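You operate a simulated robot arm through the tools that you are given. There is no shell and no other tool. Be economical: measure what you need, move in short steps, check, and stop when the job is done.

Carry out the task below with a simulated two-armed robot. There is one attempt and no reset: what you move stays moved.

## Task
Take the guide on the parts table top and put it away on the top of the wire bench. Stack the grey can from the parts table top on top of the white can. Put one of the orange blocks from the parts table top on the desk top. Take the scrubbing brush on the parts table top and put it away on the drain board of the wash tank. Pick up the bag from the parts table top with one hand, pass it to the other hand and put it on the top of the cream block. Put the ring on the top of the wire bench away on the parts table top. Any order will do. Set down upright: guide.

Only the result counts: the job must be done as asked and must still hold three seconds after the hand-in. Knocking over, shifting, dropping, spilling or breaking anything else fails it.

## Robot
Two 6-joint arms with two-finger parallel grippers on one trunk, on a base that drives. Base frame: it is fixed to the floor where the robot stands at the start and does not move with it; the origin is under the middle of the robot, x ahead of it, y to its left, z up; the surface under the hand at the start is at about z = 0.76. Units: m, rad, N and s.
The left shoulder is at the start at [-0.077, 0.177, 0.832], the right one opposite. With the tool pointing down near the work surface each hand reaches from about 0.1 to 0.74 m from the robot's upright axis, wherever it stands, measured 20 degrees to its own side. Places, roughly: bag [1.5, 0, 0.75]; can [0.5, 0.25, 0.75]; desk top [-1.4, -2.1, 0.8]; drain board of the wash tank [-1.3, 1.5, 0.9]; guide [0.5, 0, 0.75]; orange block (2x4x3 cm) [0.9, 0.1, 0.8]; parts table top [1.1, 0.2, 0.8]; ring (6x6x2 cm) [4.8, -2, 0.9]; scrubbing brush (9x5x4 cm) [1.2, 0.1, 0.8]; top of the cream block [-0.4, 0.9, 0.9]; top of the wire bench [5.1, -1.8, 0.9]. Payload 1.57 kg a hand.
The tool frame of a hand sits at the grasp point between the pads (the TCP): z along the fingers, y along the line on which they close. The tips reach 0.03 m beyond it. The gripper opens to 0.08 m. The fingers are 0.017 m wide and 0.012 m thick; the gripper's body (0.04 by 0.082 m) begins 0.08 m behind the TCP.
Orientation is told as [roll, pitch, yaw] about the base's x, y, z axes, in that order, counted from this pose: with the fingers straight down and closing along the base's y, the tool's x points along the base's -x, its y along +y and its z along -z.

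## Interface
- The arms move only by the tool drive_tool. It takes "left_rows", "right_rows" or both (then of equal length, played together; a hand with none holds still); each is one flat list of numbers, 7 for each row, row after row: the finger opening in cm, from 0 to 8, then the shift along the tool's x, y, z in units of 30 mm (1.0 is 30 mm), then the turn, a rotation vector about the tool's x, y, z in units of 6 degrees (1.0 is 6 degrees). In form: [claw, tx, ty, tz, wx, wy, wz, claw, tx, ty, tz, wx, wy, wz, ...]. A call has 1 to 10 rows; each row shifts and turns the commanded pose from where the row before left it, along the tool's axes as they then stand. A call with a number of a shift or a turn outside -1 to 1 is refused whole. Rows are played at 5 a second. More than 0.05 m and 0.15 rad between two rows, or a gripper value outside its range, and nothing of the call is played. Where a pose cannot be reached the arm comes as near as it can. A force on the tool above 40 N (or 10 N above the force at the start of the call, whichever is more), or a blocked arm, ends the call early, and 0.2 s more pass. Each finger travels about 0.072 m/s and halts on what it meets, pressing with about 27 N; the grip force reading is that of the motor and also rises with nothing between the fingers. The clock runs only during rows and for 0.2 s after the last one: add rows that do not move to give the fingers time. It gives the time, the measured TCP pose, the force on the tool (base axes), the opening and the grip force at its end, in the units of the frame above (readings bear some noise), with the torque about the TCP (base axes, N m) and any sound that the robot's microphone picked up.
- Cameras (640 x 400 px; columns grow to the right, rows downward): "scene" is now at [0.0103, 0.0325, 1.5657]; the picture's right is [0.67, -0.74, 0.00], its down [-0.60, -0.55, -0.58] and it looks along [0.43, 0.39, -0.81] (base axes); focal length 214 px, centre (320, 200). "left" rides on the left gripper at [0.072, 0.007, -0.122] in its tool frame; the picture's right is [-0.09, 1.00, 0.00], its down [-0.84, -0.08, -0.54] and it looks along [-0.54, -0.05, 0.84] (tool axes); focal length 238 px, centre (320, 200). "right" rides on the right gripper at [0.072, -0.007, -0.122] in its tool frame; the picture's right is [0.09, 1.00, 0.00], its down [-0.84, 0.08, -0.54] and it looks along [-0.54, 0.05, 0.84] (tool axes); focal length 238 px, centre (320, 200). There is no depth. A picture from a camera that has moved, and an enlarged one, comes with that camera's place and axes in the base frame and with its lens. The place of the scene camera against the robot may be out by one fixed shift of up to 0.025 m in any direction.
- get_image(camera): a new picture of that camera. It takes no simulated time.
- move_column(by): slides the trunk up (or, below 0, down) by that many m; the arms and the scene camera ride with it, the base frame stays. It gives what a move gives, with no picture.
- base_move(legs): drives the robot by 1 to 6 legs, each [ahead, left, turn to the left] in m, m and rad, along the robot's own axes; the way and the turn of a leg run together, so that a leg with both is an arc; at most 1.5 m and 3.142 rad a leg. The arms and the cameras ride along, it lands a little off, and it stops where it bumps. It gives what a move gives.
- pan_tilt(pan, tilt): turns the head with the scene camera to pan (to the left, within 2.496 rad either way) and tilt (down, from -0.506 to 1.204), counted from straight ahead of the robot. It gives what a move gives.
- close_up(camera, box): a new picture of the part [left, top, right, bottom] of that camera's present view, enlarged. It takes no simulated time.
- close_job(): hands the job in; it is judged then, once.

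Work in short steps. Places have to be worked out from the pictures, the camera data and where the tool is seen: move nearer, look again, correct. Check each grasp and each placing, and mend what went wrong. You have 196 turns and 184 pictures in all, those below and enlarged ones among them. Open the grippers and draw the arms clear of the work before you hand the job in, unless the task says otherwise; then end with one line.

The tools are called after "Request:" by a JSON object that holds its "op" and its "data". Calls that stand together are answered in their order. drive_tool: Moves the arms, as the interface text tells. Its arguments: {"type":"object","properties":{"left_rows":{"type":"array","items":{"type":"number"}},"right_rows":{"type":"array","items":{"type":"number"}}},"required":[]} The other tools are called the same way: move_column (by) slides the trunk up or down; base_move (legs) drives the base; pan_tilt (pan, tilt) turns the head that bears the scene camera; get_image (camera) takes a picture; close_up (camera, box) takes an enlarged picture of a part of a camera's view; close_job () hands the job in.

At the start:

```text
t: 0.0
left_tcp_pos: [0.4217, 0.3881, 1.1417]
left_orientation: [0.001, 0.002, 0.001]
left_force: [0.2, -1.2, -0.2]
left_ft_torque: [-0.01, 0.04, 0.0]
left_gripper_width: 0.0801
left_finger_force: 0.0
right_tcp_pos: [0.411, -0.0461, 1.2018]
right_orientation: [0.001, 0.001, -0.002]
right_force: [0.3, 0.5, 0.5]
right_ft_torque: [0.0, 0.03, -0.01]
right_gripper_width: 0.08
right_finger_force: 0.0
trunk travel left (down, up): [-0.275, 0.053]
robot x, y, heading: [-0.0018, 0.0008, 0.002]
head pan, tilt: [0.737, 0.949]
```

scene: 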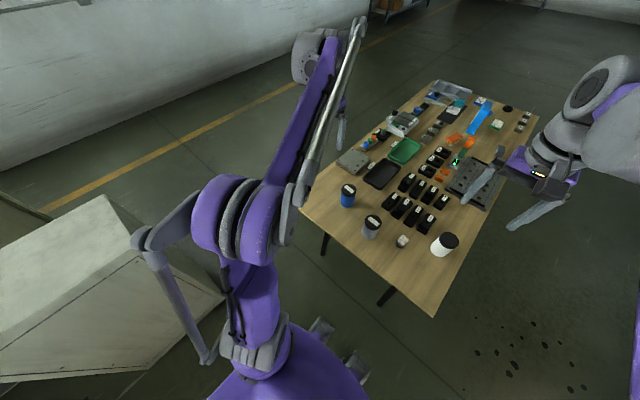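
right: 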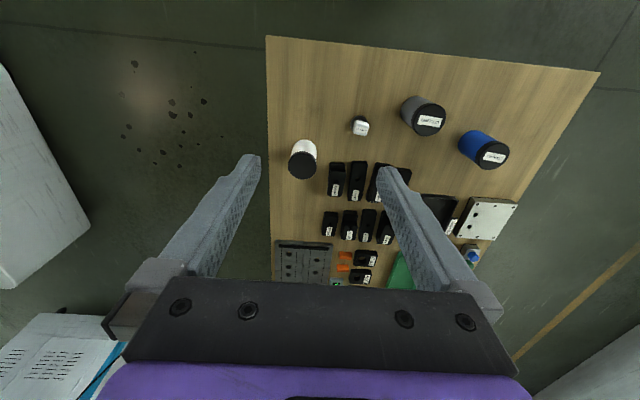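
left: 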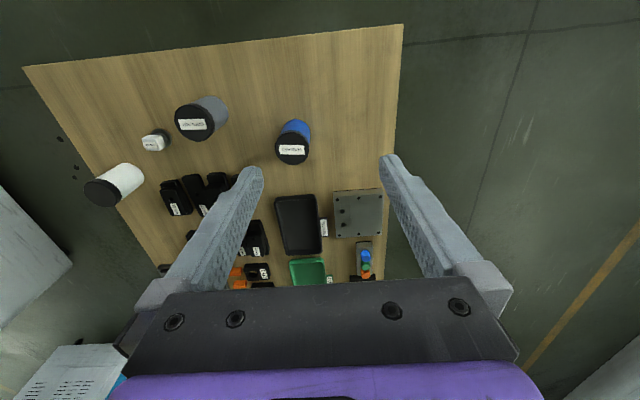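

The table is ahead with many items. I look closer at it to identify each item.

Request:
{"op": "close_up", "data": {"camera": "scene", "box": [300, 70, 560, 232]}}

Request:
{"op": "close_up", "data": {"camera": "scene", "box": [300, 170, 500, 295]}}

```text
2.46 times, centred on (430, 151) of scene
camera zoom: at [0.0103, 0.0325, 1.5657], right [0.67, -0.74, 0.0], down [-0.6, -0.55, -0.58], along [0.43, 0.39, -0.81], focal length 528 px, centre (49, 321)
```

zoom: 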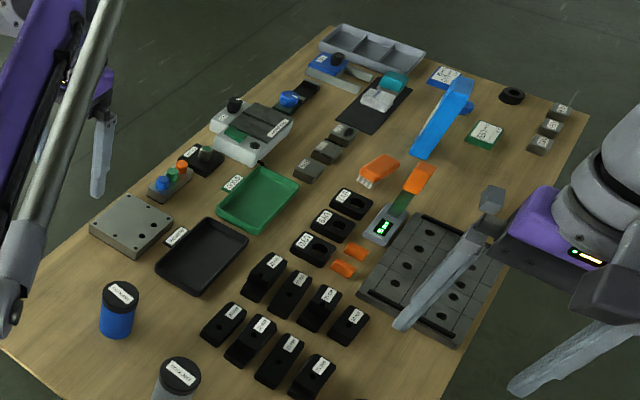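

```text
3.20 times, centred on (400, 232) of scene
camera zoom: at [0.0103, 0.0325, 1.5657], right [0.67, -0.74, 0.0], down [-0.6, -0.55, -0.58], along [0.43, 0.39, -0.81], focal length 686 px, centre (64, 96)
```

zoom: 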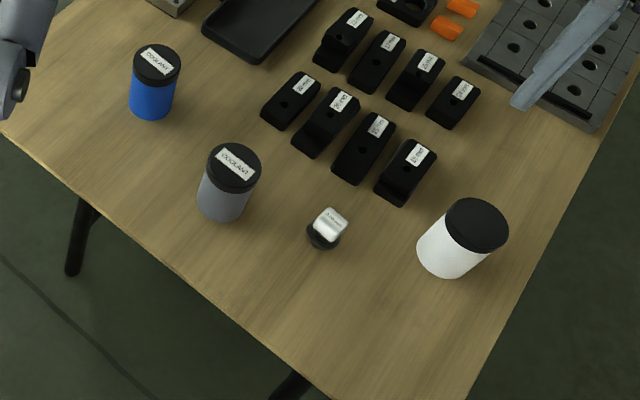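

The small black/white upright piece near (0.5,0.03) is the guide, grey can ≈(0.44,0.166), white can ≈(0.547,-0.068). I bring the left hand above the grey can and look.

Request:
{"op": "drive_tool", "data": {"left_rows": [8, -0.08, -0.925, 0.5, 0, 0, 0, 8, -0.08, -0.925, 0.5, 0, 0, 0, 8, -0.08, -0.925, 0.5, 0, 0, 0, 8, -0.08, -0.925, 0.5, 0, 0, 0, 8, -0.08, -0.925, 0.5, 0, 0, 0, 8, -0.08, -0.925, 0.5, 0, 0, 0, 8, -0.08, -0.925, 0.5, 0, 0, 0, 8, -0.08, -0.925, 0.5, 0, 0, 0, 8, 0, 0, 0.6, 0, 0, 0, 8, 0, 0, 0, 0, 0, 0]}}

Request:
{"op": "get_image", "data": {"camera": "left"}}

```text
t: 2.2
left_tcp_pos: [0.4409, 0.1655, 1.0035]
left_orientation: [0.0, -0.001, 0.001]
left_force: [-0.7, 0.3, 0.3]
left_ft_torque: [-0.01, 0.03, 0.01]
left_gripper_width: 0.0797
left_finger_force: 0.0
right_tcp_pos: [0.4105, -0.0458, 1.2023]
right_orientation: [0.0, 0.0, 0.0]
right_force: [0.4, -0.7, 0.2]
right_ft_torque: [0.0, -0.01, -0.02]
right_gripper_width: 0.0797
right_finger_force: 0.1
trunk travel left (down, up): [-0.275, 0.053]
robot x, y, heading: [0.0006, 0.0026, 0.001]
head pan, tilt: [0.737, 0.949]
```

```text
178 pictures are left
camera left: at [0.3691, 0.1726, 1.1257], right [0.09, 1.0, 0.0], down [0.84, -0.08, 0.54], along [0.54, -0.05, -0.84], focal length 238 px, centre (320, 200)
```

left: 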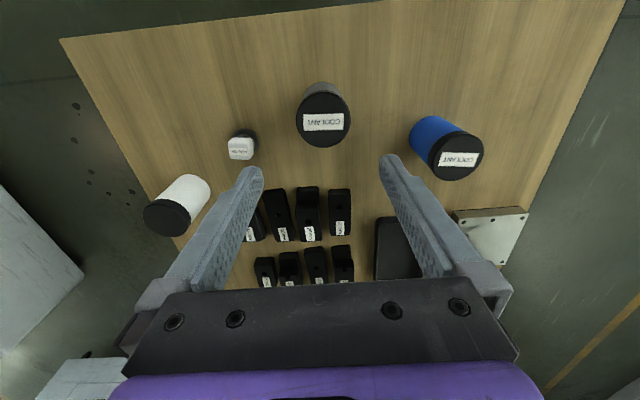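

Grey can lid centre reads (0.442,0.170), top near z 0.84. I descend around it.

Request:
{"op": "drive_tool", "data": {"left_rows": [8, 0, 0.15, 0.9, 0, 0, 0, 8, 0, 0, 0.9, 0, 0, 0, 8, 0, 0, 0.9, 0, 0, 0, 8, 0, 0, 0.9, 0, 0, 0, 8, 0, 0, 0.8, 0, 0, 0, 8, 0, 0, 0, 0, 0, 0]}}

Request:
{"op": "get_image", "data": {"camera": "left"}}

Request:
{"op": "get_image", "data": {"camera": "right"}}

```text
t: 3.6
left_tcp_pos: [0.4421, 0.1731, 0.8728]
left_orientation: [0.0, 0.001, 0.0]
left_force: [-0.7, 0.5, -0.3]
left_ft_torque: [-0.03, -0.01, -0.03]
left_gripper_width: 0.0801
left_finger_force: 0.1
right_tcp_pos: [0.411, -0.0455, 1.2011]
right_orientation: [0.001, -0.002, 0.0]
right_force: [0.2, 0.4, -0.6]
right_ft_torque: [0.02, -0.01, 0.01]
right_gripper_width: 0.0799
right_finger_force: 0.0
trunk travel left (down, up): [-0.275, 0.053]
robot x, y, heading: [-0.0016, -0.0006, -0.0]
head pan, tilt: [0.737, 0.949]
```

```text
177 pictures are left
camera left: at [0.3701, 0.1779, 0.993], right [0.09, 1.0, 0.0], down [0.84, -0.08, 0.54], along [0.54, -0.05, -0.84], focal length 238 px, centre (320, 200)
```

left: 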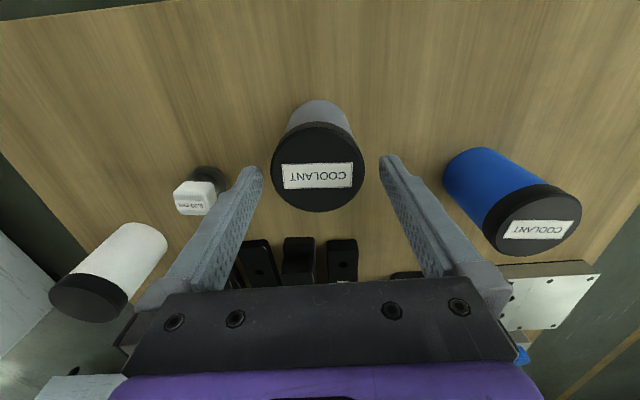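

```text
176 pictures are left
camera right: at [0.3391, -0.0521, 1.3223], right [-0.09, 1.0, 0.0], down [0.84, 0.08, 0.54], along [0.54, 0.05, -0.84], focal length 238 px, centre (320, 200)
```

right: 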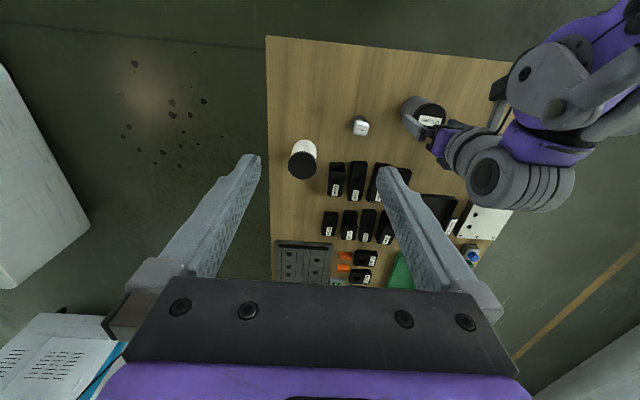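

Alignment is good; I descend to z≈0.812 and close.

Request:
{"op": "drive_tool", "data": {"left_rows": [8, 0, -0.05, 0.7, 0, 0, 0, 8, 0, 0, 0.7, 0, 0, 0, 8, 0, 0, 0.6, 0, 0, 0, 8, 0, 0, 0, 0, 0, 0, 6, 0, 0, 0, 0, 0, 0, 6, 0, 0, 0, 0, 0, 0, 5, 0, 0, 0, 0, 0, 0, 5, 0, 0, 0, 0, 0, 0]}}

```text
t: 5.4
left_tcp_pos: [0.4417, 0.169, 0.8106]
left_orientation: [0.001, 0.0, 0.0]
left_force: [0.1, -0.4, 0.4]
left_ft_torque: [-0.01, 0.02, 0.0]
left_gripper_width: 0.0609
left_finger_force: 27.3
right_tcp_pos: [0.4116, -0.0445, 1.2004]
right_orientation: [0.0, -0.002, 0.002]
right_force: [0.7, -0.6, -0.3]
right_ft_torque: [0.0, -0.02, -0.02]
right_gripper_width: 0.0799
right_finger_force: 0.0
trunk travel left (down, up): [-0.275, 0.053]
robot x, y, heading: [0.0016, -0.0021, 0.001]
head pan, tilt: [0.737, 0.949]
```

Gripped (6.1 cm). I lift the can while moving the right arm aside.

Request:
{"op": "drive_tool", "data": {"left_rows": [4.5, 0, 0, -0.8, 0, 0, 0, 4.5, 0, 0, -0.8, 0, 0, 0, 4.5, 0, 0, -0.8, 0, 0, 0, 4.5, 0, 0, -0.8, 0, 0, 0, 4.5, 0, 0, -0.8, 0, 0, 0, 4.5, 0, 0, -0.8, 0, 0, 0, 4.5, 0, 0, -0.8, 0, 0, 0, 4.5, 0, 0, 0, 0, 0, 0, 4.5, 0, 0, 0, 0, 0, 0, 4.5, 0, 0, 0, 0, 0, 0], "right_rows": [8, 0, -1, 0, 0, 0, 0, 8, 0, -1, 0, 0, 0, 0, 8, 0, -1, 0, 0, 0, 0, 8, 0, -1, 0, 0, 0, 0, 8, 0, -1, 0, 0, 0, 0, 8, 0, -1, 0, 0, 0, 0, 8, 0, -1, 0, 0, 0, 0, 8, 0, -1, 0, 0, 0, 0, 8, 0, -1, 0, 0, 0, 0, 8, 0, 0, 0, 0, 0, 0]}}

Request:
{"op": "get_image", "data": {"camera": "left"}}

```text
t: 7.6
left_tcp_pos: [0.4408, 0.1686, 0.9795]
left_orientation: [0.0, 0.001, 0.0]
left_force: [0.3, 0.3, -1.6]
left_ft_torque: [0.03, 0.02, 0.0]
left_gripper_width: 0.0605
left_finger_force: 27.1
right_tcp_pos: [0.4103, -0.3147, 1.204]
right_orientation: [0.0, 0.0, 0.001]
right_force: [0.0, 0.4, -0.1]
right_ft_torque: [-0.01, 0.0, -0.03]
right_gripper_width: 0.0801
right_finger_force: 0.1
trunk travel left (down, up): [-0.275, 0.053]
robot x, y, heading: [0.0023, 0.0002, 0.003]
head pan, tilt: [0.737, 0.949]
```

```text
175 pictures are left
camera left: at [0.3678, 0.1755, 1.1002], right [0.09, 1.0, 0.0], down [0.84, -0.08, 0.54], along [0.54, -0.05, -0.84], focal length 238 px, centre (320, 200)
```

left: 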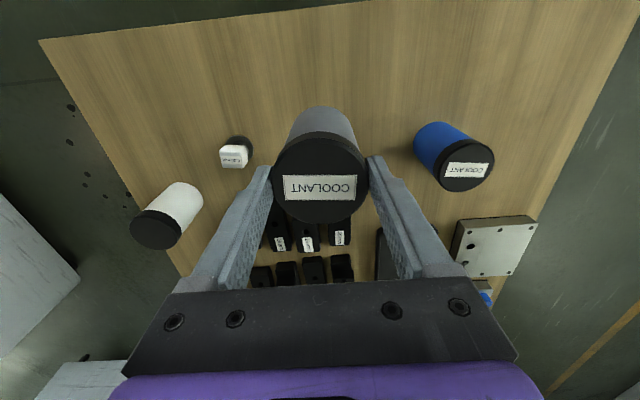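

Lifted. I carry it part way toward the white can and measure that can from closer.

Request:
{"op": "drive_tool", "data": {"left_rows": [4.5, -0.4, -0.8, -0.1, 0, 0, 0, 4.5, -0.4, -0.8, -0.1, 0, 0, 0, 4.5, -0.4, -0.8, -0.1, 0, 0, 0, 4.5, -0.4, -0.8, -0.1, 0, 0, 0, 4.5, 0, 0, 0, 0, 0, 0, 4.5, 0, 0, 0, 0, 0, 0]}}

Request:
{"op": "get_image", "data": {"camera": "left"}}

Request:
{"op": "get_image", "data": {"camera": "right"}}

Request:
{"op": "get_image", "data": {"camera": "scene"}}

```text
t: 9.0
left_tcp_pos: [0.4891, 0.0733, 0.99]
left_orientation: [0.001, -0.001, 0.001]
left_force: [-0.8, 0.1, -2.0]
left_ft_torque: [0.02, 0.01, 0.01]
left_gripper_width: 0.0608
left_finger_force: 26.8
right_tcp_pos: [0.4114, -0.3153, 1.2023]
right_orientation: [0.0, -0.001, 0.0]
right_force: [-0.3, 0.5, -0.3]
right_ft_torque: [0.0, 0.0, -0.01]
right_gripper_width: 0.0801
right_finger_force: 0.1
trunk travel left (down, up): [-0.275, 0.053]
robot x, y, heading: [-0.0014, 0.0004, -0.0]
head pan, tilt: [0.737, 0.949]
```

```text
174 pictures are left
camera left: at [0.4165, 0.0794, 1.1114], right [0.09, 1.0, 0.0], down [0.84, -0.08, 0.54], along [0.54, -0.05, -0.84], focal length 238 px, centre (320, 200)
```

left: 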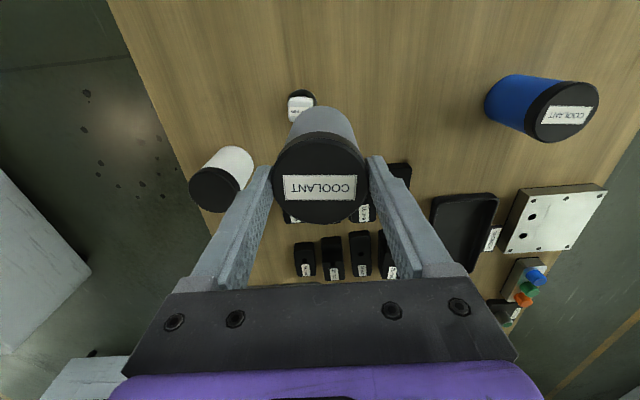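

```text
173 pictures are left
camera right: at [0.3398, -0.3221, 1.3233], right [-0.09, 1.0, 0.0], down [0.84, 0.08, 0.54], along [0.54, 0.05, -0.84], focal length 238 px, centre (320, 200)
```

right: 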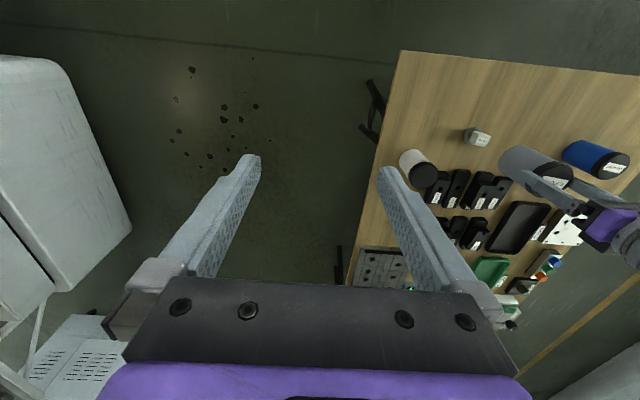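

```text
172 pictures are left
camera scene: at [0.0106, 0.0323, 1.5657], right [0.67, -0.74, 0.0], down [-0.6, -0.55, -0.58], along [0.43, 0.39, -0.81], focal length 214 px, centre (320, 200)
```

scene: 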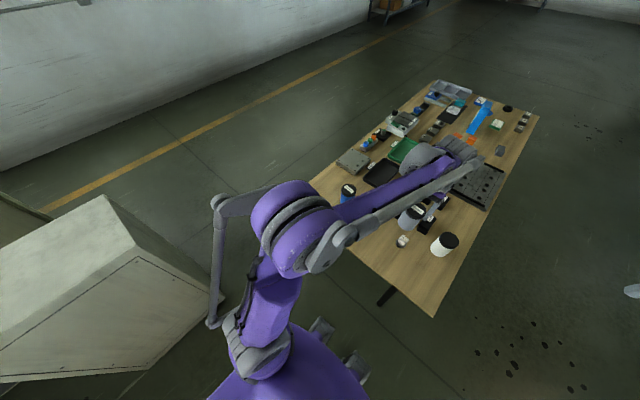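

White lid triangulates to (0.554,-0.069), top z≈0.852. I move above it.

Request:
{"op": "drive_tool", "data": {"left_rows": [4.5, -0.36, -0.79, 0, 0, 0, 0, 4.5, -0.36, -0.79, 0, 0, 0, 0, 4.5, -0.36, -0.79, 0, 0, 0, 0, 4.5, -0.36, -0.79, 0, 0, 0, 0, 4.5, -0.36, -0.79, 0, 0, 0, 0, 4.5, -0.36, -0.79, 0, 0, 0, 0, 4.5, 0, 0, 0, 0, 0, 0, 4.5, 0, 0, 0, 0, 0, 0]}}

Request:
{"op": "get_image", "data": {"camera": "left"}}

Request:
{"op": "close_up", "data": {"camera": "right", "box": [360, 60, 600, 210]}}

Request:
{"op": "close_up", "data": {"camera": "scene", "box": [400, 170, 500, 270]}}

```text
t: 10.8
left_tcp_pos: [0.5545, -0.0711, 0.9917]
left_orientation: [-0.001, -0.001, 0.0]
left_force: [-0.3, 0.4, -1.7]
left_ft_torque: [-0.05, 0.02, -0.02]
left_gripper_width: 0.0604
left_finger_force: 27.0
right_tcp_pos: [0.4119, -0.3147, 1.2025]
right_orientation: [0.0, 0.0, 0.0]
right_force: [0.9, -0.1, 0.0]
right_ft_torque: [0.0, -0.03, 0.03]
right_gripper_width: 0.0802
right_finger_force: 0.0
trunk travel left (down, up): [-0.275, 0.053]
robot x, y, heading: [0.0012, 0.0012, -0.005]
head pan, tilt: [0.737, 0.949]
```

```text
171 pictures are left
camera left: at [0.4825, -0.0652, 1.1128], right [0.09, 1.0, 0.0], down [0.84, -0.08, 0.54], along [0.54, -0.05, -0.84], focal length 238 px, centre (320, 200)
```

left: 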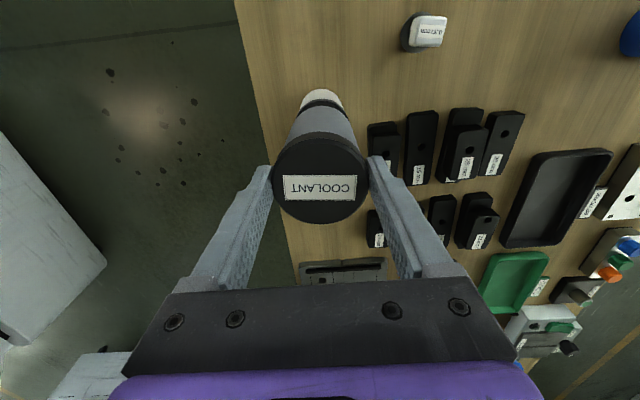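

```text
2.67 times, centred on (480, 135) of right
camera zoom: at [0.3398, -0.3222, 1.3233], right [-0.09, 1.0, 0.0], down [0.84, 0.08, 0.54], along [0.54, 0.05, -0.84], focal length 636 px, centre (-107, 373)
```

zoom: 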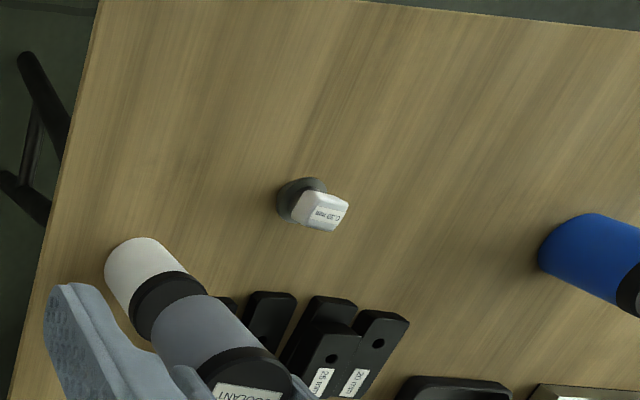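

```text
4.00 times, centred on (450, 220) of scene
camera zoom: at [0.0106, 0.0322, 1.5657], right [0.67, -0.74, 0.0], down [-0.6, -0.55, -0.58], along [0.43, 0.39, -0.81], focal length 858 px, centre (-200, 120)
```

zoom: 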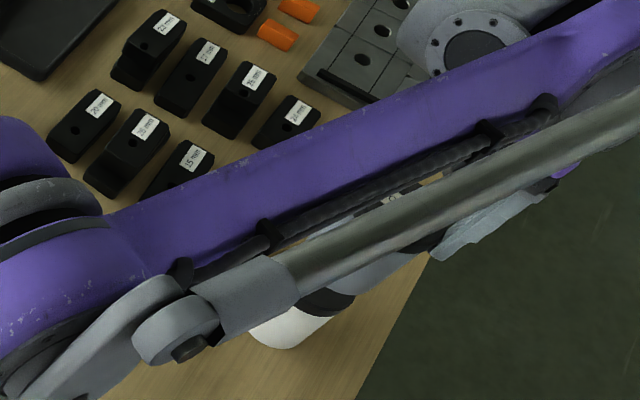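

Aligned in both views. I lower toward contact, y corrected by +2 mm.

Request:
{"op": "drive_tool", "data": {"left_rows": [4.5, 0, 0.05, 0.6, 0, 0, 0, 4.5, 0, 0, 0.6, 0, 0, 0, 4.5, 0, 0, 0.6, 0, 0, 0, 4.5, 0, 0, 0.3, 0, 0, 0, 4.5, 0, 0, 0.0, 0, 0, 0]}}

Request:
{"op": "get_image", "data": {"camera": "left"}}

Request:
{"op": "close_up", "data": {"camera": "right", "box": [360, 100, 520, 200]}}

```text
t: 12.0
left_tcp_pos: [0.5529, -0.0698, 0.9286]
left_orientation: [-0.001, -0.002, -0.001]
left_force: [-0.5, 3.4, 25.3]
left_ft_torque: [0.08, -0.1, 0.04]
left_gripper_width: 0.0606
left_finger_force: 26.8
right_tcp_pos: [0.4094, -0.3159, 1.2031]
right_orientation: [0.0, -0.003, 0.0]
right_force: [0.8, -0.1, -0.6]
right_ft_torque: [-0.01, -0.04, -0.01]
right_gripper_width: 0.08
right_finger_force: 0.1
trunk travel left (down, up): [-0.275, 0.053]
robot x, y, heading: [-0.0005, 0.0054, -0.001]
head pan, tilt: [0.737, 0.949]
```

```text
168 pictures are left
camera left: at [0.4797, -0.0622, 1.0497], right [0.09, 1.0, 0.0], down [0.84, -0.08, 0.54], along [0.54, -0.05, -0.84], focal length 238 px, centre (320, 200)
```

left: 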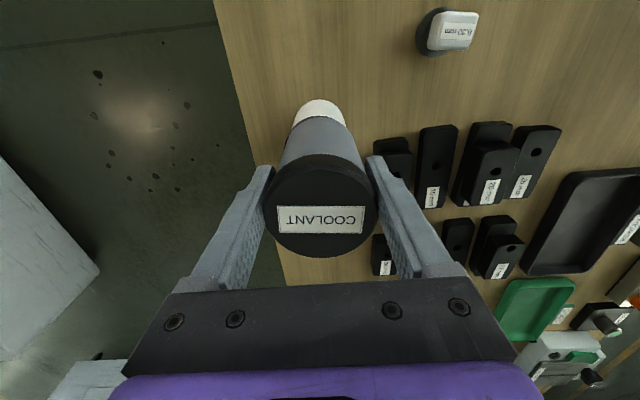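

```text
4.00 times, centred on (440, 150) of right
camera zoom: at [0.3373, -0.3213, 1.3242], right [-0.09, 1.0, 0.0], down [0.84, 0.08, 0.54], along [0.54, 0.05, -0.84], focal length 953 px, centre (-160, 400)
```

zoom: 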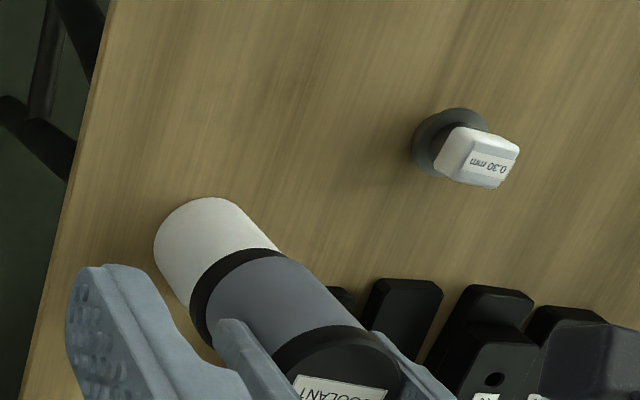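

Contact made (25 N, the can slid a bit in the grip and is seated). I relax the force slightly and open.

Request:
{"op": "drive_tool", "data": {"left_rows": [4.5, 0, 0, -0.05, 0, 0, 0, 4.5, 0, 0, -0.05, 0, 0, 0, 4.5, 0, 0, 0, 0, 0, 0]}}

Request:
{"op": "close_up", "data": {"camera": "right", "box": [360, 100, 520, 200]}}

```text
t: 12.8
left_tcp_pos: [0.5547, -0.069, 0.9292]
left_orientation: [0.0, -0.001, 0.0]
left_force: [-0.4, 0.2, -1.7]
left_ft_torque: [-0.03, -0.04, 0.0]
left_gripper_width: 0.0605
left_finger_force: 27.1
right_tcp_pos: [0.4116, -0.3154, 1.2009]
right_orientation: [-0.003, 0.001, 0.002]
right_force: [0.3, 0.0, 0.9]
right_ft_torque: [0.02, 0.02, 0.03]
right_gripper_width: 0.0799
right_finger_force: 0.0
trunk travel left (down, up): [-0.275, 0.053]
robot x, y, heading: [0.0034, -0.0007, -0.001]
head pan, tilt: [0.737, 0.949]
```

```text
4.00 times, centred on (440, 150) of right
camera zoom: at [0.3395, -0.3219, 1.3233], right [-0.09, 1.0, 0.0], down [0.84, 0.08, 0.54], along [0.54, 0.05, -0.84], focal length 953 px, centre (-160, 400)
```

zoom: 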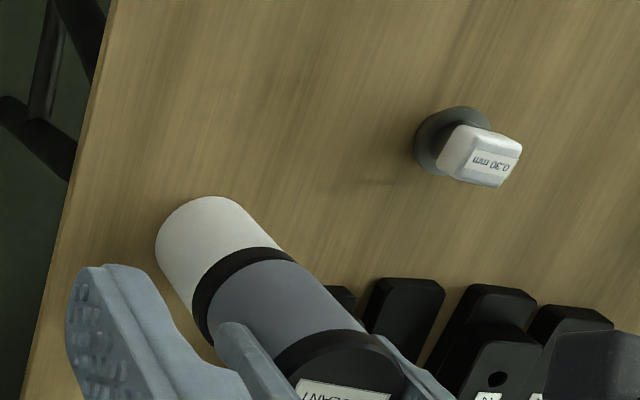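

The load is back on the hand; I lower 2.5 mm and release, then rise.

Request:
{"op": "drive_tool", "data": {"left_rows": [4.5, 0, 0, 0.08, 0, 0, 0, 4.5, 0, 0, 0, 0, 0, 0, 7, 0, 0, 0, 0, 0, 0, 8, 0, 0, 0, 0, 0, 0, 8, 0, 0, 0, 0, 0, 0, 8, 0, 0, -0.5, 0, 0, 0, 8, 0, 0, -0.8, 0, 0, 0, 8, 0, 0, -1, 0, 0, 0, 8, 0, 0, -1, 0, 0, 0, 8, 0, 0, -1, 0, 0, 0]}}

Request:
{"op": "get_image", "data": {"camera": "left"}}

Request:
{"op": "close_up", "data": {"camera": "right", "box": [360, 100, 520, 200]}}

```text
t: 15.0
left_tcp_pos: [0.5517, -0.0668, 1.0586]
left_orientation: [0.0, 0.001, 0.0]
left_force: [0.0, -0.8, -0.8]
left_ft_torque: [0.0, 0.0, 0.01]
left_gripper_width: 0.0802
left_finger_force: 0.0
right_tcp_pos: [0.4103, -0.3155, 1.2031]
right_orientation: [-0.002, 0.0, 0.0]
right_force: [0.1, 0.0, 0.1]
right_ft_torque: [0.0, 0.0, 0.01]
right_gripper_width: 0.0801
right_finger_force: 0.1
trunk travel left (down, up): [-0.275, 0.053]
robot x, y, heading: [0.0015, -0.0022, -0.002]
head pan, tilt: [0.737, 0.949]
```

```text
165 pictures are left
camera left: at [0.479, -0.0607, 1.1799], right [0.09, 1.0, 0.0], down [0.84, -0.08, 0.54], along [0.54, -0.05, -0.84], focal length 238 px, centre (320, 200)
```

left: 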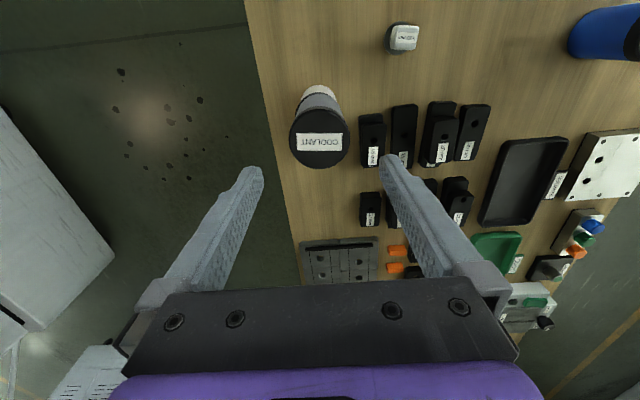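

```text
4.00 times, centred on (440, 150) of right
camera zoom: at [0.3393, -0.3219, 1.3235], right [-0.09, 1.0, 0.0], down [0.84, 0.08, 0.54], along [0.54, 0.05, -0.84], focal length 953 px, centre (-160, 400)
```

zoom: 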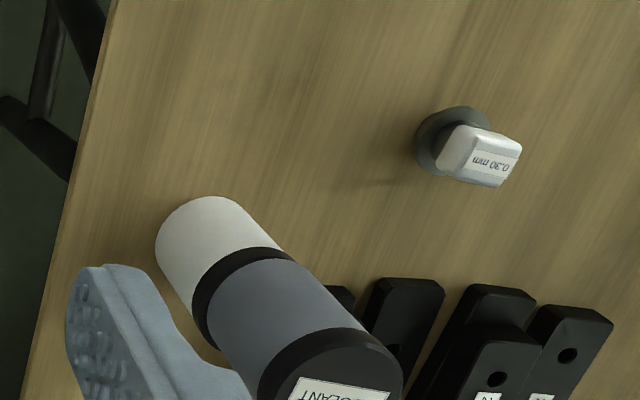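

Stack is stable. Now I survey the surroundings with the head camera to plan drives.

Request:
{"op": "pan_tilt", "data": {"pan": -0.7, "tilt": 0.45}}

Request:
{"op": "get_image", "data": {"camera": "scene"}}

Request:
{"op": "pan_tilt", "data": {"pan": -2.3, "tilt": 0.45}}

Request:
{"op": "get_image", "data": {"camera": "scene"}}

Request:
{"op": "pan_tilt", "data": {"pan": 2.3, "tilt": 0.5}}

Request:
{"op": "get_image", "data": {"camera": "scene"}}

Request:
{"op": "pan_tilt", "data": {"pan": 0.1, "tilt": 0.4}}

Request:
{"op": "get_image", "data": {"camera": "scene"}}

```text
t: 16.6
left_tcp_pos: [0.5516, -0.0676, 1.0583]
left_orientation: [0.0, 0.0, 0.0]
left_force: [0.3, -0.2, 0.6]
left_ft_torque: [0.04, -0.01, 0.0]
left_gripper_width: 0.0797
left_finger_force: 0.1
right_tcp_pos: [0.4113, -0.3168, 1.2032]
right_orientation: [0.0, 0.001, -0.001]
right_force: [0.8, 0.6, 0.6]
right_ft_torque: [0.01, 0.02, 0.0]
right_gripper_width: 0.0805
right_finger_force: 0.1
trunk travel left (down, up): [-0.275, 0.053]
robot x, y, heading: [-0.0029, -0.0006, -0.0]
head pan, tilt: [-0.7, 0.45]
```

```text
163 pictures are left
camera scene: at [0.0268, -0.0756, 1.6077], right [-0.64, -0.77, 0.0], down [-0.33, 0.28, -0.9], along [0.69, -0.58, -0.44], focal length 214 px, centre (320, 200)
```

scene: 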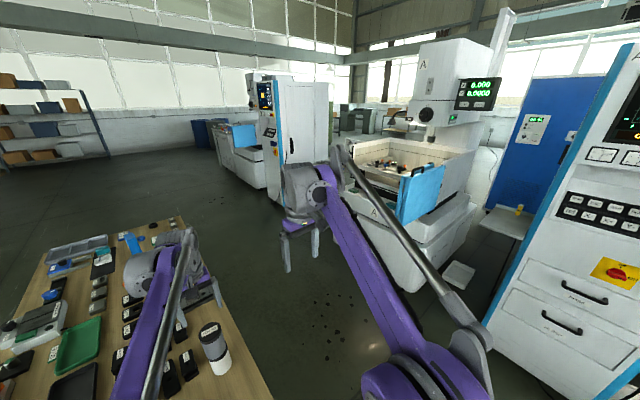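

```text
t: 18.2
left_tcp_pos: [0.5516, -0.0678, 1.0572]
left_orientation: [0.0, 0.001, -0.001]
left_force: [0.2, -0.4, -0.4]
left_ft_torque: [0.0, -0.01, -0.01]
left_gripper_width: 0.0798
left_finger_force: 0.1
right_tcp_pos: [0.4107, -0.3158, 1.2032]
right_orientation: [0.002, 0.0, 0.0]
right_force: [0.1, -0.2, 0.5]
right_ft_torque: [0.01, 0.01, -0.01]
right_gripper_width: 0.0799
right_finger_force: 0.0
trunk travel left (down, up): [-0.275, 0.053]
robot x, y, heading: [0.0018, -0.0017, -0.002]
head pan, tilt: [-2.3, 0.45]
```

```text
162 pictures are left
camera scene: at [-0.1048, -0.0849, 1.6077], right [-0.75, 0.67, 0.0], down [0.29, 0.32, -0.9], along [-0.6, -0.67, -0.44], focal length 214 px, centre (320, 200)
```

scene: 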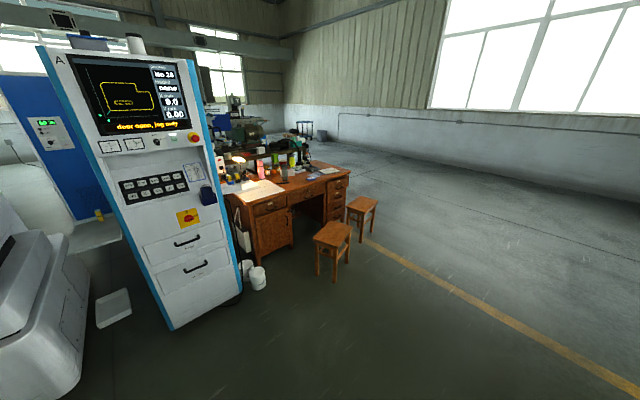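

```text
t: 21.9
left_tcp_pos: [0.5517, -0.0672, 1.058]
left_orientation: [-0.001, 0.0, 0.0]
left_force: [-0.3, 0.5, -0.5]
left_ft_torque: [-0.01, -0.02, 0.0]
left_gripper_width: 0.0798
left_finger_force: 0.0
right_tcp_pos: [0.4107, -0.3157, 1.2022]
right_orientation: [0.0, 0.0, -0.001]
right_force: [0.0, -0.4, -0.3]
right_ft_torque: [0.03, 0.04, -0.04]
right_gripper_width: 0.08
right_finger_force: 0.1
trunk travel left (down, up): [-0.275, 0.053]
robot x, y, heading: [-0.0042, 0.003, -0.0]
head pan, tilt: [2.3, 0.499]
```

```text
161 pictures are left
camera scene: at [-0.1042, 0.0514, 1.6032], right [0.75, 0.67, 0.0], down [0.32, -0.36, -0.88], along [-0.58, 0.65, -0.48], focal length 214 px, centre (320, 200)
```

scene: 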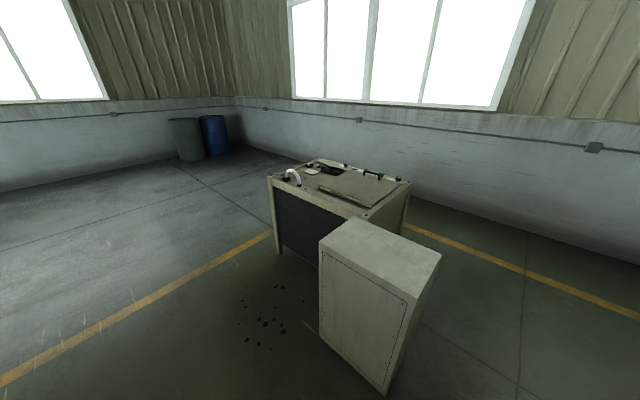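

```text
t: 24.0
left_tcp_pos: [0.5521, -0.0676, 1.0584]
left_orientation: [0.0, 0.0, 0.0]
left_force: [-1.2, 0.7, -0.6]
left_ft_torque: [-0.01, -0.02, -0.01]
left_gripper_width: 0.0801
left_finger_force: 0.0
right_tcp_pos: [0.4116, -0.3148, 1.2032]
right_orientation: [0.001, 0.0, 0.001]
right_force: [-0.5, -0.4, 0.3]
right_ft_torque: [-0.02, -0.03, 0.0]
right_gripper_width: 0.08
right_finger_force: 0.0
trunk travel left (down, up): [-0.275, 0.053]
robot x, y, heading: [-0.0006, 0.0004, -0.003]
head pan, tilt: [0.099, 0.4]
```

```text
160 pictures are left
camera scene: at [0.0486, -0.0072, 1.6124], right [0.1, -0.99, 0.0], down [-0.39, -0.04, -0.92], along [0.92, 0.09, -0.39], focal length 214 px, centre (320, 200)
```

scene: 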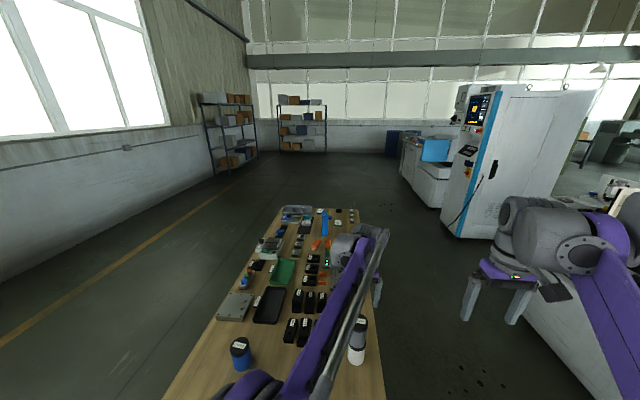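

Surroundings understood: corridor on the table's right side is ~1.4 m wide. Next the guide: I move the left hand above it (≈(0.479,0.056)).

Request:
{"op": "drive_tool", "data": {"left_rows": [8, 0.49, 0.83, -0.1, 0, 0, 0, 8, 0.49, 0.83, 0, 0, 0, 0, 8, 0.49, 0.83, 0, 0, 0, 0, 8, 0.49, 0.83, 0, 0, 0, 0, 8, 0.49, 0.83, 0, 0, 0, 0, 8, 0, 0, 0.9, 0, 0, 0, 8, 0, 0, 0.9, 0, 0, 0, 8, 0, 0, 0.9, 0, 0, 0, 8, 0, 0, 0, 0, 0, 0]}}

Request:
{"op": "get_image", "data": {"camera": "left"}}

Request:
{"op": "close_up", "data": {"camera": "right", "box": [400, 100, 560, 200]}}

```text
t: 26.0
left_tcp_pos: [0.4785, 0.0569, 0.9785]
left_orientation: [0.001, 0.0, 0.001]
left_force: [0.5, -0.7, -0.9]
left_ft_torque: [0.01, 0.0, 0.02]
left_gripper_width: 0.0801
left_finger_force: 0.1
right_tcp_pos: [0.4124, -0.316, 1.2033]
right_orientation: [-0.001, -0.001, 0.001]
right_force: [0.2, 0.1, -0.5]
right_ft_torque: [-0.01, -0.02, -0.03]
right_gripper_width: 0.08
right_finger_force: 0.0
trunk travel left (down, up): [-0.275, 0.053]
robot x, y, heading: [-0.0002, -0.0023, 0.001]
head pan, tilt: [0.099, 0.4]
```

```text
159 pictures are left
camera left: at [0.4068, 0.0631, 1.1009], right [0.09, 1.0, 0.0], down [0.84, -0.08, 0.54], along [0.54, -0.05, -0.84], focal length 238 px, centre (320, 200)
```

left: 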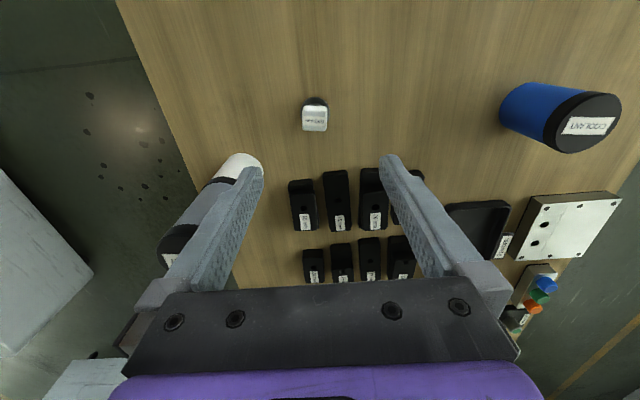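

```text
4.00 times, centred on (480, 150) of right
camera zoom: at [0.3394, -0.322, 1.3235], right [-0.09, 1.0, 0.0], down [0.84, 0.08, 0.54], along [0.54, 0.05, -0.84], focal length 953 px, centre (-320, 400)
```

zoom: 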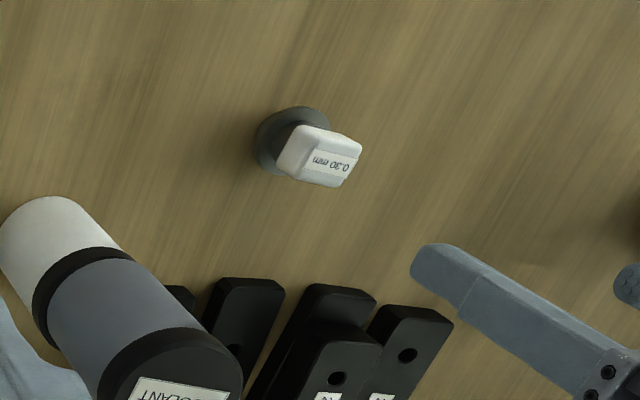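

Guide's white top ≈(0.477,0.051,0.806). I descend most of the way, partially closing, then check.

Request:
{"op": "drive_tool", "data": {"left_rows": [8, 0.03, -0.2, 0.9, 0, 0, 0, 7, 0, 0, 0.9, 0, 0, 0, 6, 0, 0, 0.9, 0, 0, 0, 6, 0, 0, 0.9, 0, 0, 0, 6, 0, 0, 0, 0, 0, 0]}}

Request:
{"op": "get_image", "data": {"camera": "left"}}

```text
t: 27.2
left_tcp_pos: [0.4794, 0.0509, 0.871]
left_orientation: [-0.001, 0.001, -0.001]
left_force: [-0.2, -0.5, -0.3]
left_ft_torque: [0.01, 0.0, 0.0]
left_gripper_width: 0.0603
left_finger_force: 0.0
right_tcp_pos: [0.4109, -0.3153, 1.2034]
right_orientation: [-0.001, 0.002, 0.0]
right_force: [0.3, -1.3, -0.3]
right_ft_torque: [-0.02, 0.04, -0.04]
right_gripper_width: 0.0799
right_finger_force: 0.0
trunk travel left (down, up): [-0.275, 0.053]
robot x, y, heading: [-0.0004, 0.0014, -0.001]
head pan, tilt: [0.099, 0.4]
```

```text
157 pictures are left
camera left: at [0.407, 0.0567, 0.9924], right [0.09, 1.0, 0.0], down [0.84, -0.08, 0.54], along [0.54, -0.05, -0.84], focal length 238 px, centre (320, 200)
```

left: 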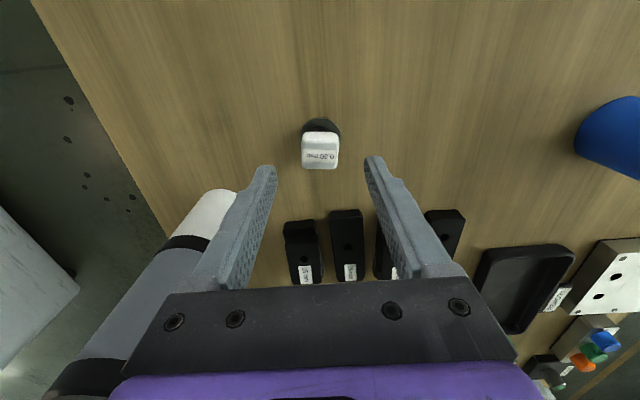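

Well centred. Descend 7.5 cm and close on the guide.

Request:
{"op": "drive_tool", "data": {"left_rows": [6, 0, 0, 0.9, 0, 0, 0, 6, 0, 0, 0.9, 0, 0, 0, 6, 0, 0, 0.65, 0, 0, 0, 6, 0, 0, 0, 0, 0, 0, 4, 0, 0, 0, 0, 0, 0, 2, 0, 0, 0, 0, 0, 0, 1, 0, 0, 0, 0, 0, 0, 1, 0, 0, 0, 0, 0, 0, 1, 0, 0, 0, 0, 0, 0]}}

Request:
{"op": "get_image", "data": {"camera": "left"}}

```text
t: 29.2
left_tcp_pos: [0.4795, 0.05, 0.7968]
left_orientation: [0.001, -0.001, 0.001]
left_force: [-0.9, 0.0, -0.5]
left_ft_torque: [0.02, 0.0, 0.03]
left_gripper_width: 0.039
left_finger_force: 27.4
right_tcp_pos: [0.4121, -0.3148, 1.202]
right_orientation: [-0.001, -0.001, -0.002]
right_force: [-0.5, -0.1, 1.3]
right_ft_torque: [0.0, -0.01, -0.02]
right_gripper_width: 0.08
right_finger_force: 0.0
trunk travel left (down, up): [-0.275, 0.053]
robot x, y, heading: [-0.0001, 0.0018, -0.001]
head pan, tilt: [0.099, 0.4]
```

```text
156 pictures are left
camera left: at [0.4068, 0.0568, 0.9185], right [0.09, 1.0, 0.0], down [0.84, -0.08, 0.54], along [0.54, -0.05, -0.84], focal length 238 px, centre (320, 200)
```

left: 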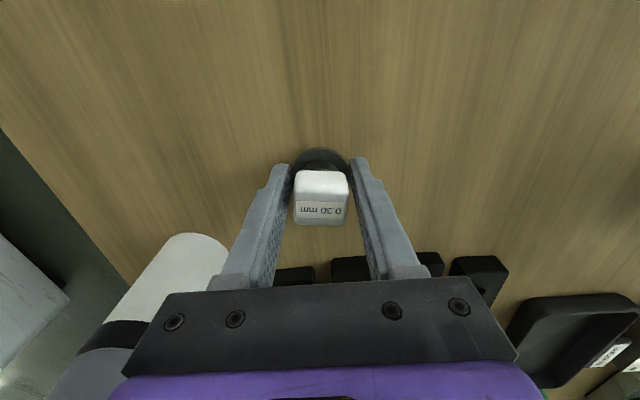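

It grips the base disc (3.9 cm) with just the tips. I reopen slightly, go 9 mm deeper, and regrip for security.

Request:
{"op": "drive_tool", "data": {"left_rows": [5, 0, 0, 0, 0, 0, 0, 5, 0, 0, 0, 0, 0, 0, 5, 0, 0, 0.15, 0, 0, 0, 5, 0, 0, 0.15, 0, 0, 0, 3, 0, 0, 0, 0, 0, 0, 2, 0, 0, 0, 0, 0, 0, 2, 0, 0, 0, 0, 0, 0, 2, 0, 0, 0, 0, 0, 0]}}

```text
t: 31.0
left_tcp_pos: [0.4792, 0.0489, 0.7905]
left_orientation: [0.001, -0.003, -0.001]
left_force: [4.6, 1.5, 37.8]
left_ft_torque: [-0.1, 0.09, -0.02]
left_gripper_width: 0.0389
left_finger_force: 27.2
right_tcp_pos: [0.4096, -0.3154, 1.2025]
right_orientation: [0.0, -0.001, 0.001]
right_force: [0.6, -0.6, 0.4]
right_ft_torque: [-0.01, 0.02, -0.03]
right_gripper_width: 0.08
right_finger_force: 0.0
trunk travel left (down, up): [-0.275, 0.053]
robot x, y, heading: [0.0026, 0.0007, -0.002]
head pan, tilt: [0.099, 0.4]
```

The tips met the table (surface at z≈0.760). I lift the guide gently and check.

Request:
{"op": "drive_tool", "data": {"left_rows": [2, 0, 0, -0.3, 0, 0, 0, 2, 0, 0, -0.8, 0, 0, 0, 2, 0, 0, -1, 0, 0, 0, 2, 0, 0, -1, 0, 0, 0, 2, 0, 0, -1, 0, 0, 0, 2, 0, 0, -1, 0, 0, 0, 2, 0, 0, -1, 0, 0, 0, 2, 0, 0, -1, 0, 0, 0, 2, 0, 0, 0, 0, 0, 0]}}

Request:
{"op": "get_image", "data": {"camera": "left"}}

```text
t: 33.0
left_tcp_pos: [0.4776, 0.0501, 1.0026]
left_orientation: [-0.001, -0.001, -0.002]
left_force: [0.5, -0.5, -1.7]
left_ft_torque: [0.0, 0.02, -0.02]
left_gripper_width: 0.0388
left_finger_force: 26.8
right_tcp_pos: [0.4123, -0.315, 1.2025]
right_orientation: [0.0, 0.0, 0.001]
right_force: [0.5, -0.4, 0.9]
right_ft_torque: [0.0, 0.0, 0.0]
right_gripper_width: 0.08
right_finger_force: 0.0
trunk travel left (down, up): [-0.275, 0.053]
robot x, y, heading: [-0.0009, -0.0022, -0.003]
head pan, tilt: [0.099, 0.4]
```

```text
155 pictures are left
camera left: at [0.4061, 0.055, 1.1231], right [0.09, 1.0, 0.0], down [0.84, -0.08, 0.54], along [0.54, -0.05, -0.84], focal length 238 px, centre (320, 200)
```

left: 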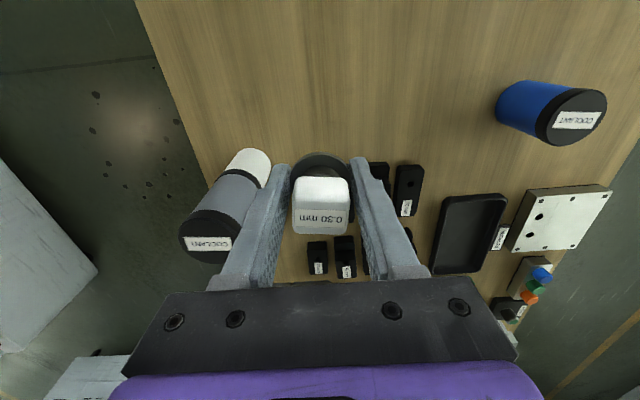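

Guide is held firmly. I bring the left hand to a higher, tucked travel pose.

Request:
{"op": "drive_tool", "data": {"left_rows": [2, 0.2, 0.6, -0.8, 0, 0, 0, 2, 0.2, 0.6, -0.8, 0, 0, 0, 2, 0.2, 0.6, -0.8, 0, 0, 0, 2, 0.2, 0.6, -0.8, 0, 0, 0, 2, 0.2, 0.6, -0.8, 0, 0, 0, 2, 0.2, 0.6, -0.8, 0, 0, 0, 2, 0, 0.6, -0.8, 0, 0, 0, 2, 0, 0, 0, 0, 0, 0]}}

Request:
{"op": "base_move", "data": {"legs": [[0, -0.58, 0]]}}

Request:
{"op": "get_image", "data": {"camera": "scene"}}

```text
t: 34.8
left_tcp_pos: [0.445, 0.1763, 1.1715]
left_orientation: [0.0, 0.0, 0.0]
left_force: [-1.0, -0.2, -1.1]
left_ft_torque: [-0.01, -0.01, -0.03]
left_gripper_width: 0.0387
left_finger_force: 26.8
right_tcp_pos: [0.411, -0.3145, 1.2024]
right_orientation: [0.0, 0.0, -0.001]
right_force: [0.5, -0.8, -0.2]
right_ft_torque: [0.01, -0.01, -0.02]
right_gripper_width: 0.0799
right_finger_force: 0.0
trunk travel left (down, up): [-0.275, 0.053]
robot x, y, heading: [-0.0035, -0.0011, -0.003]
head pan, tilt: [0.099, 0.4]
```

```text
t: 40.3
left_tcp_pos: [0.446, -0.3986, 1.1689]
left_orientation: [-0.001, 0.0, 0.006]
left_force: [0.4, 0.7, -0.9]
left_ft_torque: [-0.01, -0.01, -0.03]
left_gripper_width: 0.039
left_finger_force: 27.2
right_tcp_pos: [0.416, -0.8903, 1.2037]
right_orientation: [0.0, 0.0, 0.006]
right_force: [0.0, -0.2, -0.1]
right_ft_torque: [0.01, -0.01, -0.02]
right_gripper_width: 0.0799
right_finger_force: 0.1
trunk travel left (down, up): [-0.275, 0.053]
robot x, y, heading: [0.0026, -0.5786, 0.007]
head pan, tilt: [0.099, 0.4]
```

```text
154 pictures are left
camera scene: at [0.0508, -0.5844, 1.6124], right [0.11, -0.99, 0.0], down [-0.39, -0.04, -0.92], along [0.92, 0.1, -0.39], focal length 214 px, centre (320, 200)
```

scene: 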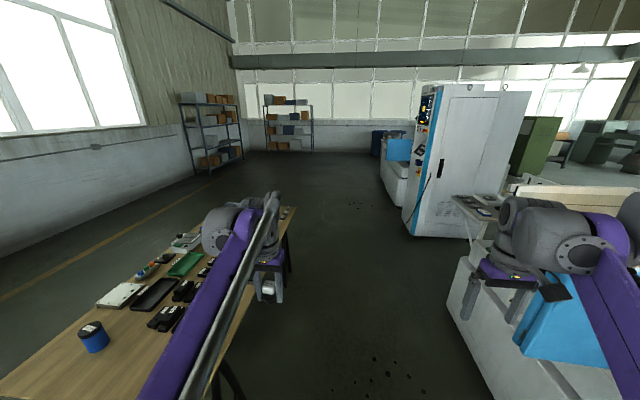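

Path ahead is free. I drive ahead 0.75 m and turn left to face the table's side.

Request:
{"op": "base_move", "data": {"legs": [[0.75, 0, 0], [0, 0, 1.565]]}}

Request:
{"op": "pan_tilt", "data": {"pan": -0.2, "tilt": 0.85}}

Request:
{"op": "get_image", "data": {"camera": "scene"}}

Request:
{"op": "get_image", "data": {"camera": "right"}}

```text
t: 48.2
left_tcp_pos: [0.5987, -0.1236, 1.1703]
left_orientation: [0.0, -0.001, 1.543]
left_force: [0.7, 0.0, -0.1]
left_ft_torque: [0.01, 0.0, -0.01]
left_gripper_width: 0.0389
left_finger_force: 26.8
right_tcp_pos: [1.09, -0.1697, 1.2036]
right_orientation: [0.002, -0.001, 1.542]
right_force: [0.1, -0.4, -0.5]
right_ft_torque: [0.0, 0.0, 0.0]
right_gripper_width: 0.0799
right_finger_force: 0.2
trunk travel left (down, up): [-0.275, 0.053]
robot x, y, heading: [0.7634, -0.5682, 1.54]
head pan, tilt: [0.099, 0.4]
```

```text
t: 49.1
left_tcp_pos: [0.599, -0.1219, 1.1706]
left_orientation: [0.0, 0.001, 1.543]
left_force: [0.7, 0.2, -1.2]
left_ft_torque: [-0.01, 0.02, -0.01]
left_gripper_width: 0.0387
left_finger_force: 27.1
right_tcp_pos: [1.089, -0.1687, 1.2014]
right_orientation: [-0.002, 0.001, 1.543]
right_force: [0.8, -0.3, -1.0]
right_ft_torque: [-0.01, -0.05, 0.04]
right_gripper_width: 0.0801
right_finger_force: 0.0
trunk travel left (down, up): [-0.275, 0.053]
robot x, y, heading: [0.7623, -0.5702, 1.548]
head pan, tilt: [-0.201, 0.85]
```

```text
153 pictures are left
camera scene: at [0.7767, -0.553, 1.5733], right [0.97, -0.23, 0.0], down [-0.17, -0.73, -0.66], along [0.15, 0.64, -0.75], focal length 214 px, centre (320, 200)
```

scene: 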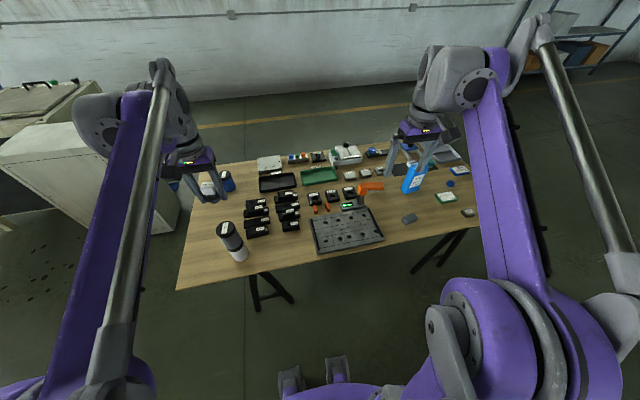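

```text
152 pictures are left
camera right: at [1.0941, -0.2411, 1.3234], right [-1.0, -0.06, 0.0], down [-0.05, 0.84, 0.54], along [-0.04, 0.54, -0.84], focal length 238 px, centre (320, 200)
```

right: 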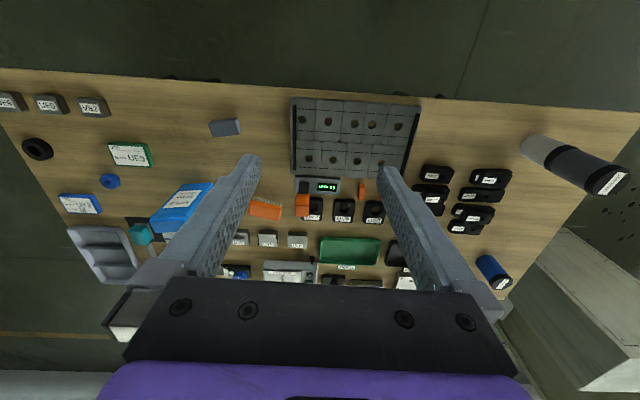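

Good overview. I zoom to identify the blocks, brush and bag.

Request:
{"op": "close_up", "data": {"camera": "right", "box": [10, 80, 250, 270]}}

Request:
{"op": "close_up", "data": {"camera": "right", "box": [230, 140, 420, 260]}}

Request:
{"op": "close_up", "data": {"camera": "scene", "box": [260, 140, 480, 260]}}

```text
2.11 times, centred on (130, 175) of right
camera zoom: at [1.0941, -0.2411, 1.3234], right [-1.0, -0.06, 0.0], down [-0.05, 0.84, 0.54], along [-0.04, 0.54, -0.84], focal length 502 px, centre (720, 253)
```

zoom: 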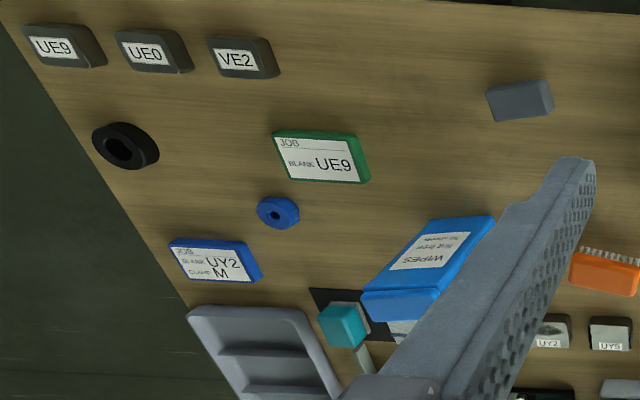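

```text
3.33 times, centred on (325, 200) of right
camera zoom: at [1.0941, -0.2411, 1.3234], right [-1.0, -0.06, 0.0], down [-0.05, 0.84, 0.54], along [-0.04, 0.54, -0.84], focal length 794 px, centre (303, 200)
```

zoom: 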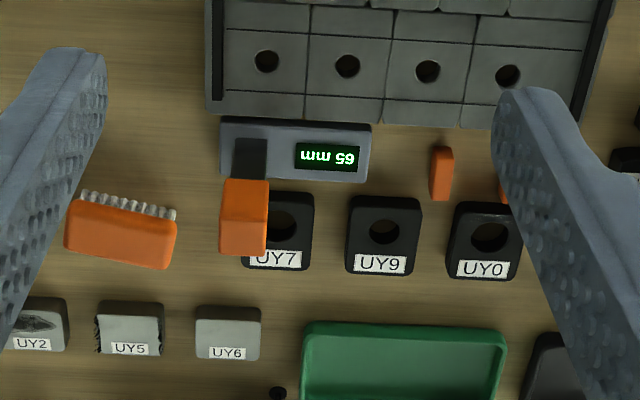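

```text
2.91 times, centred on (370, 200) of scene
camera zoom: at [0.7767, -0.553, 1.5733], right [0.97, -0.23, 0.0], down [-0.17, -0.73, -0.66], along [0.15, 0.64, -0.75], focal length 624 px, centre (174, 200)
```

zoom: 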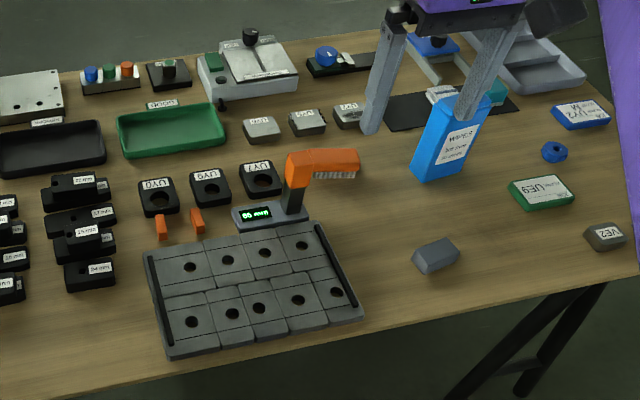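

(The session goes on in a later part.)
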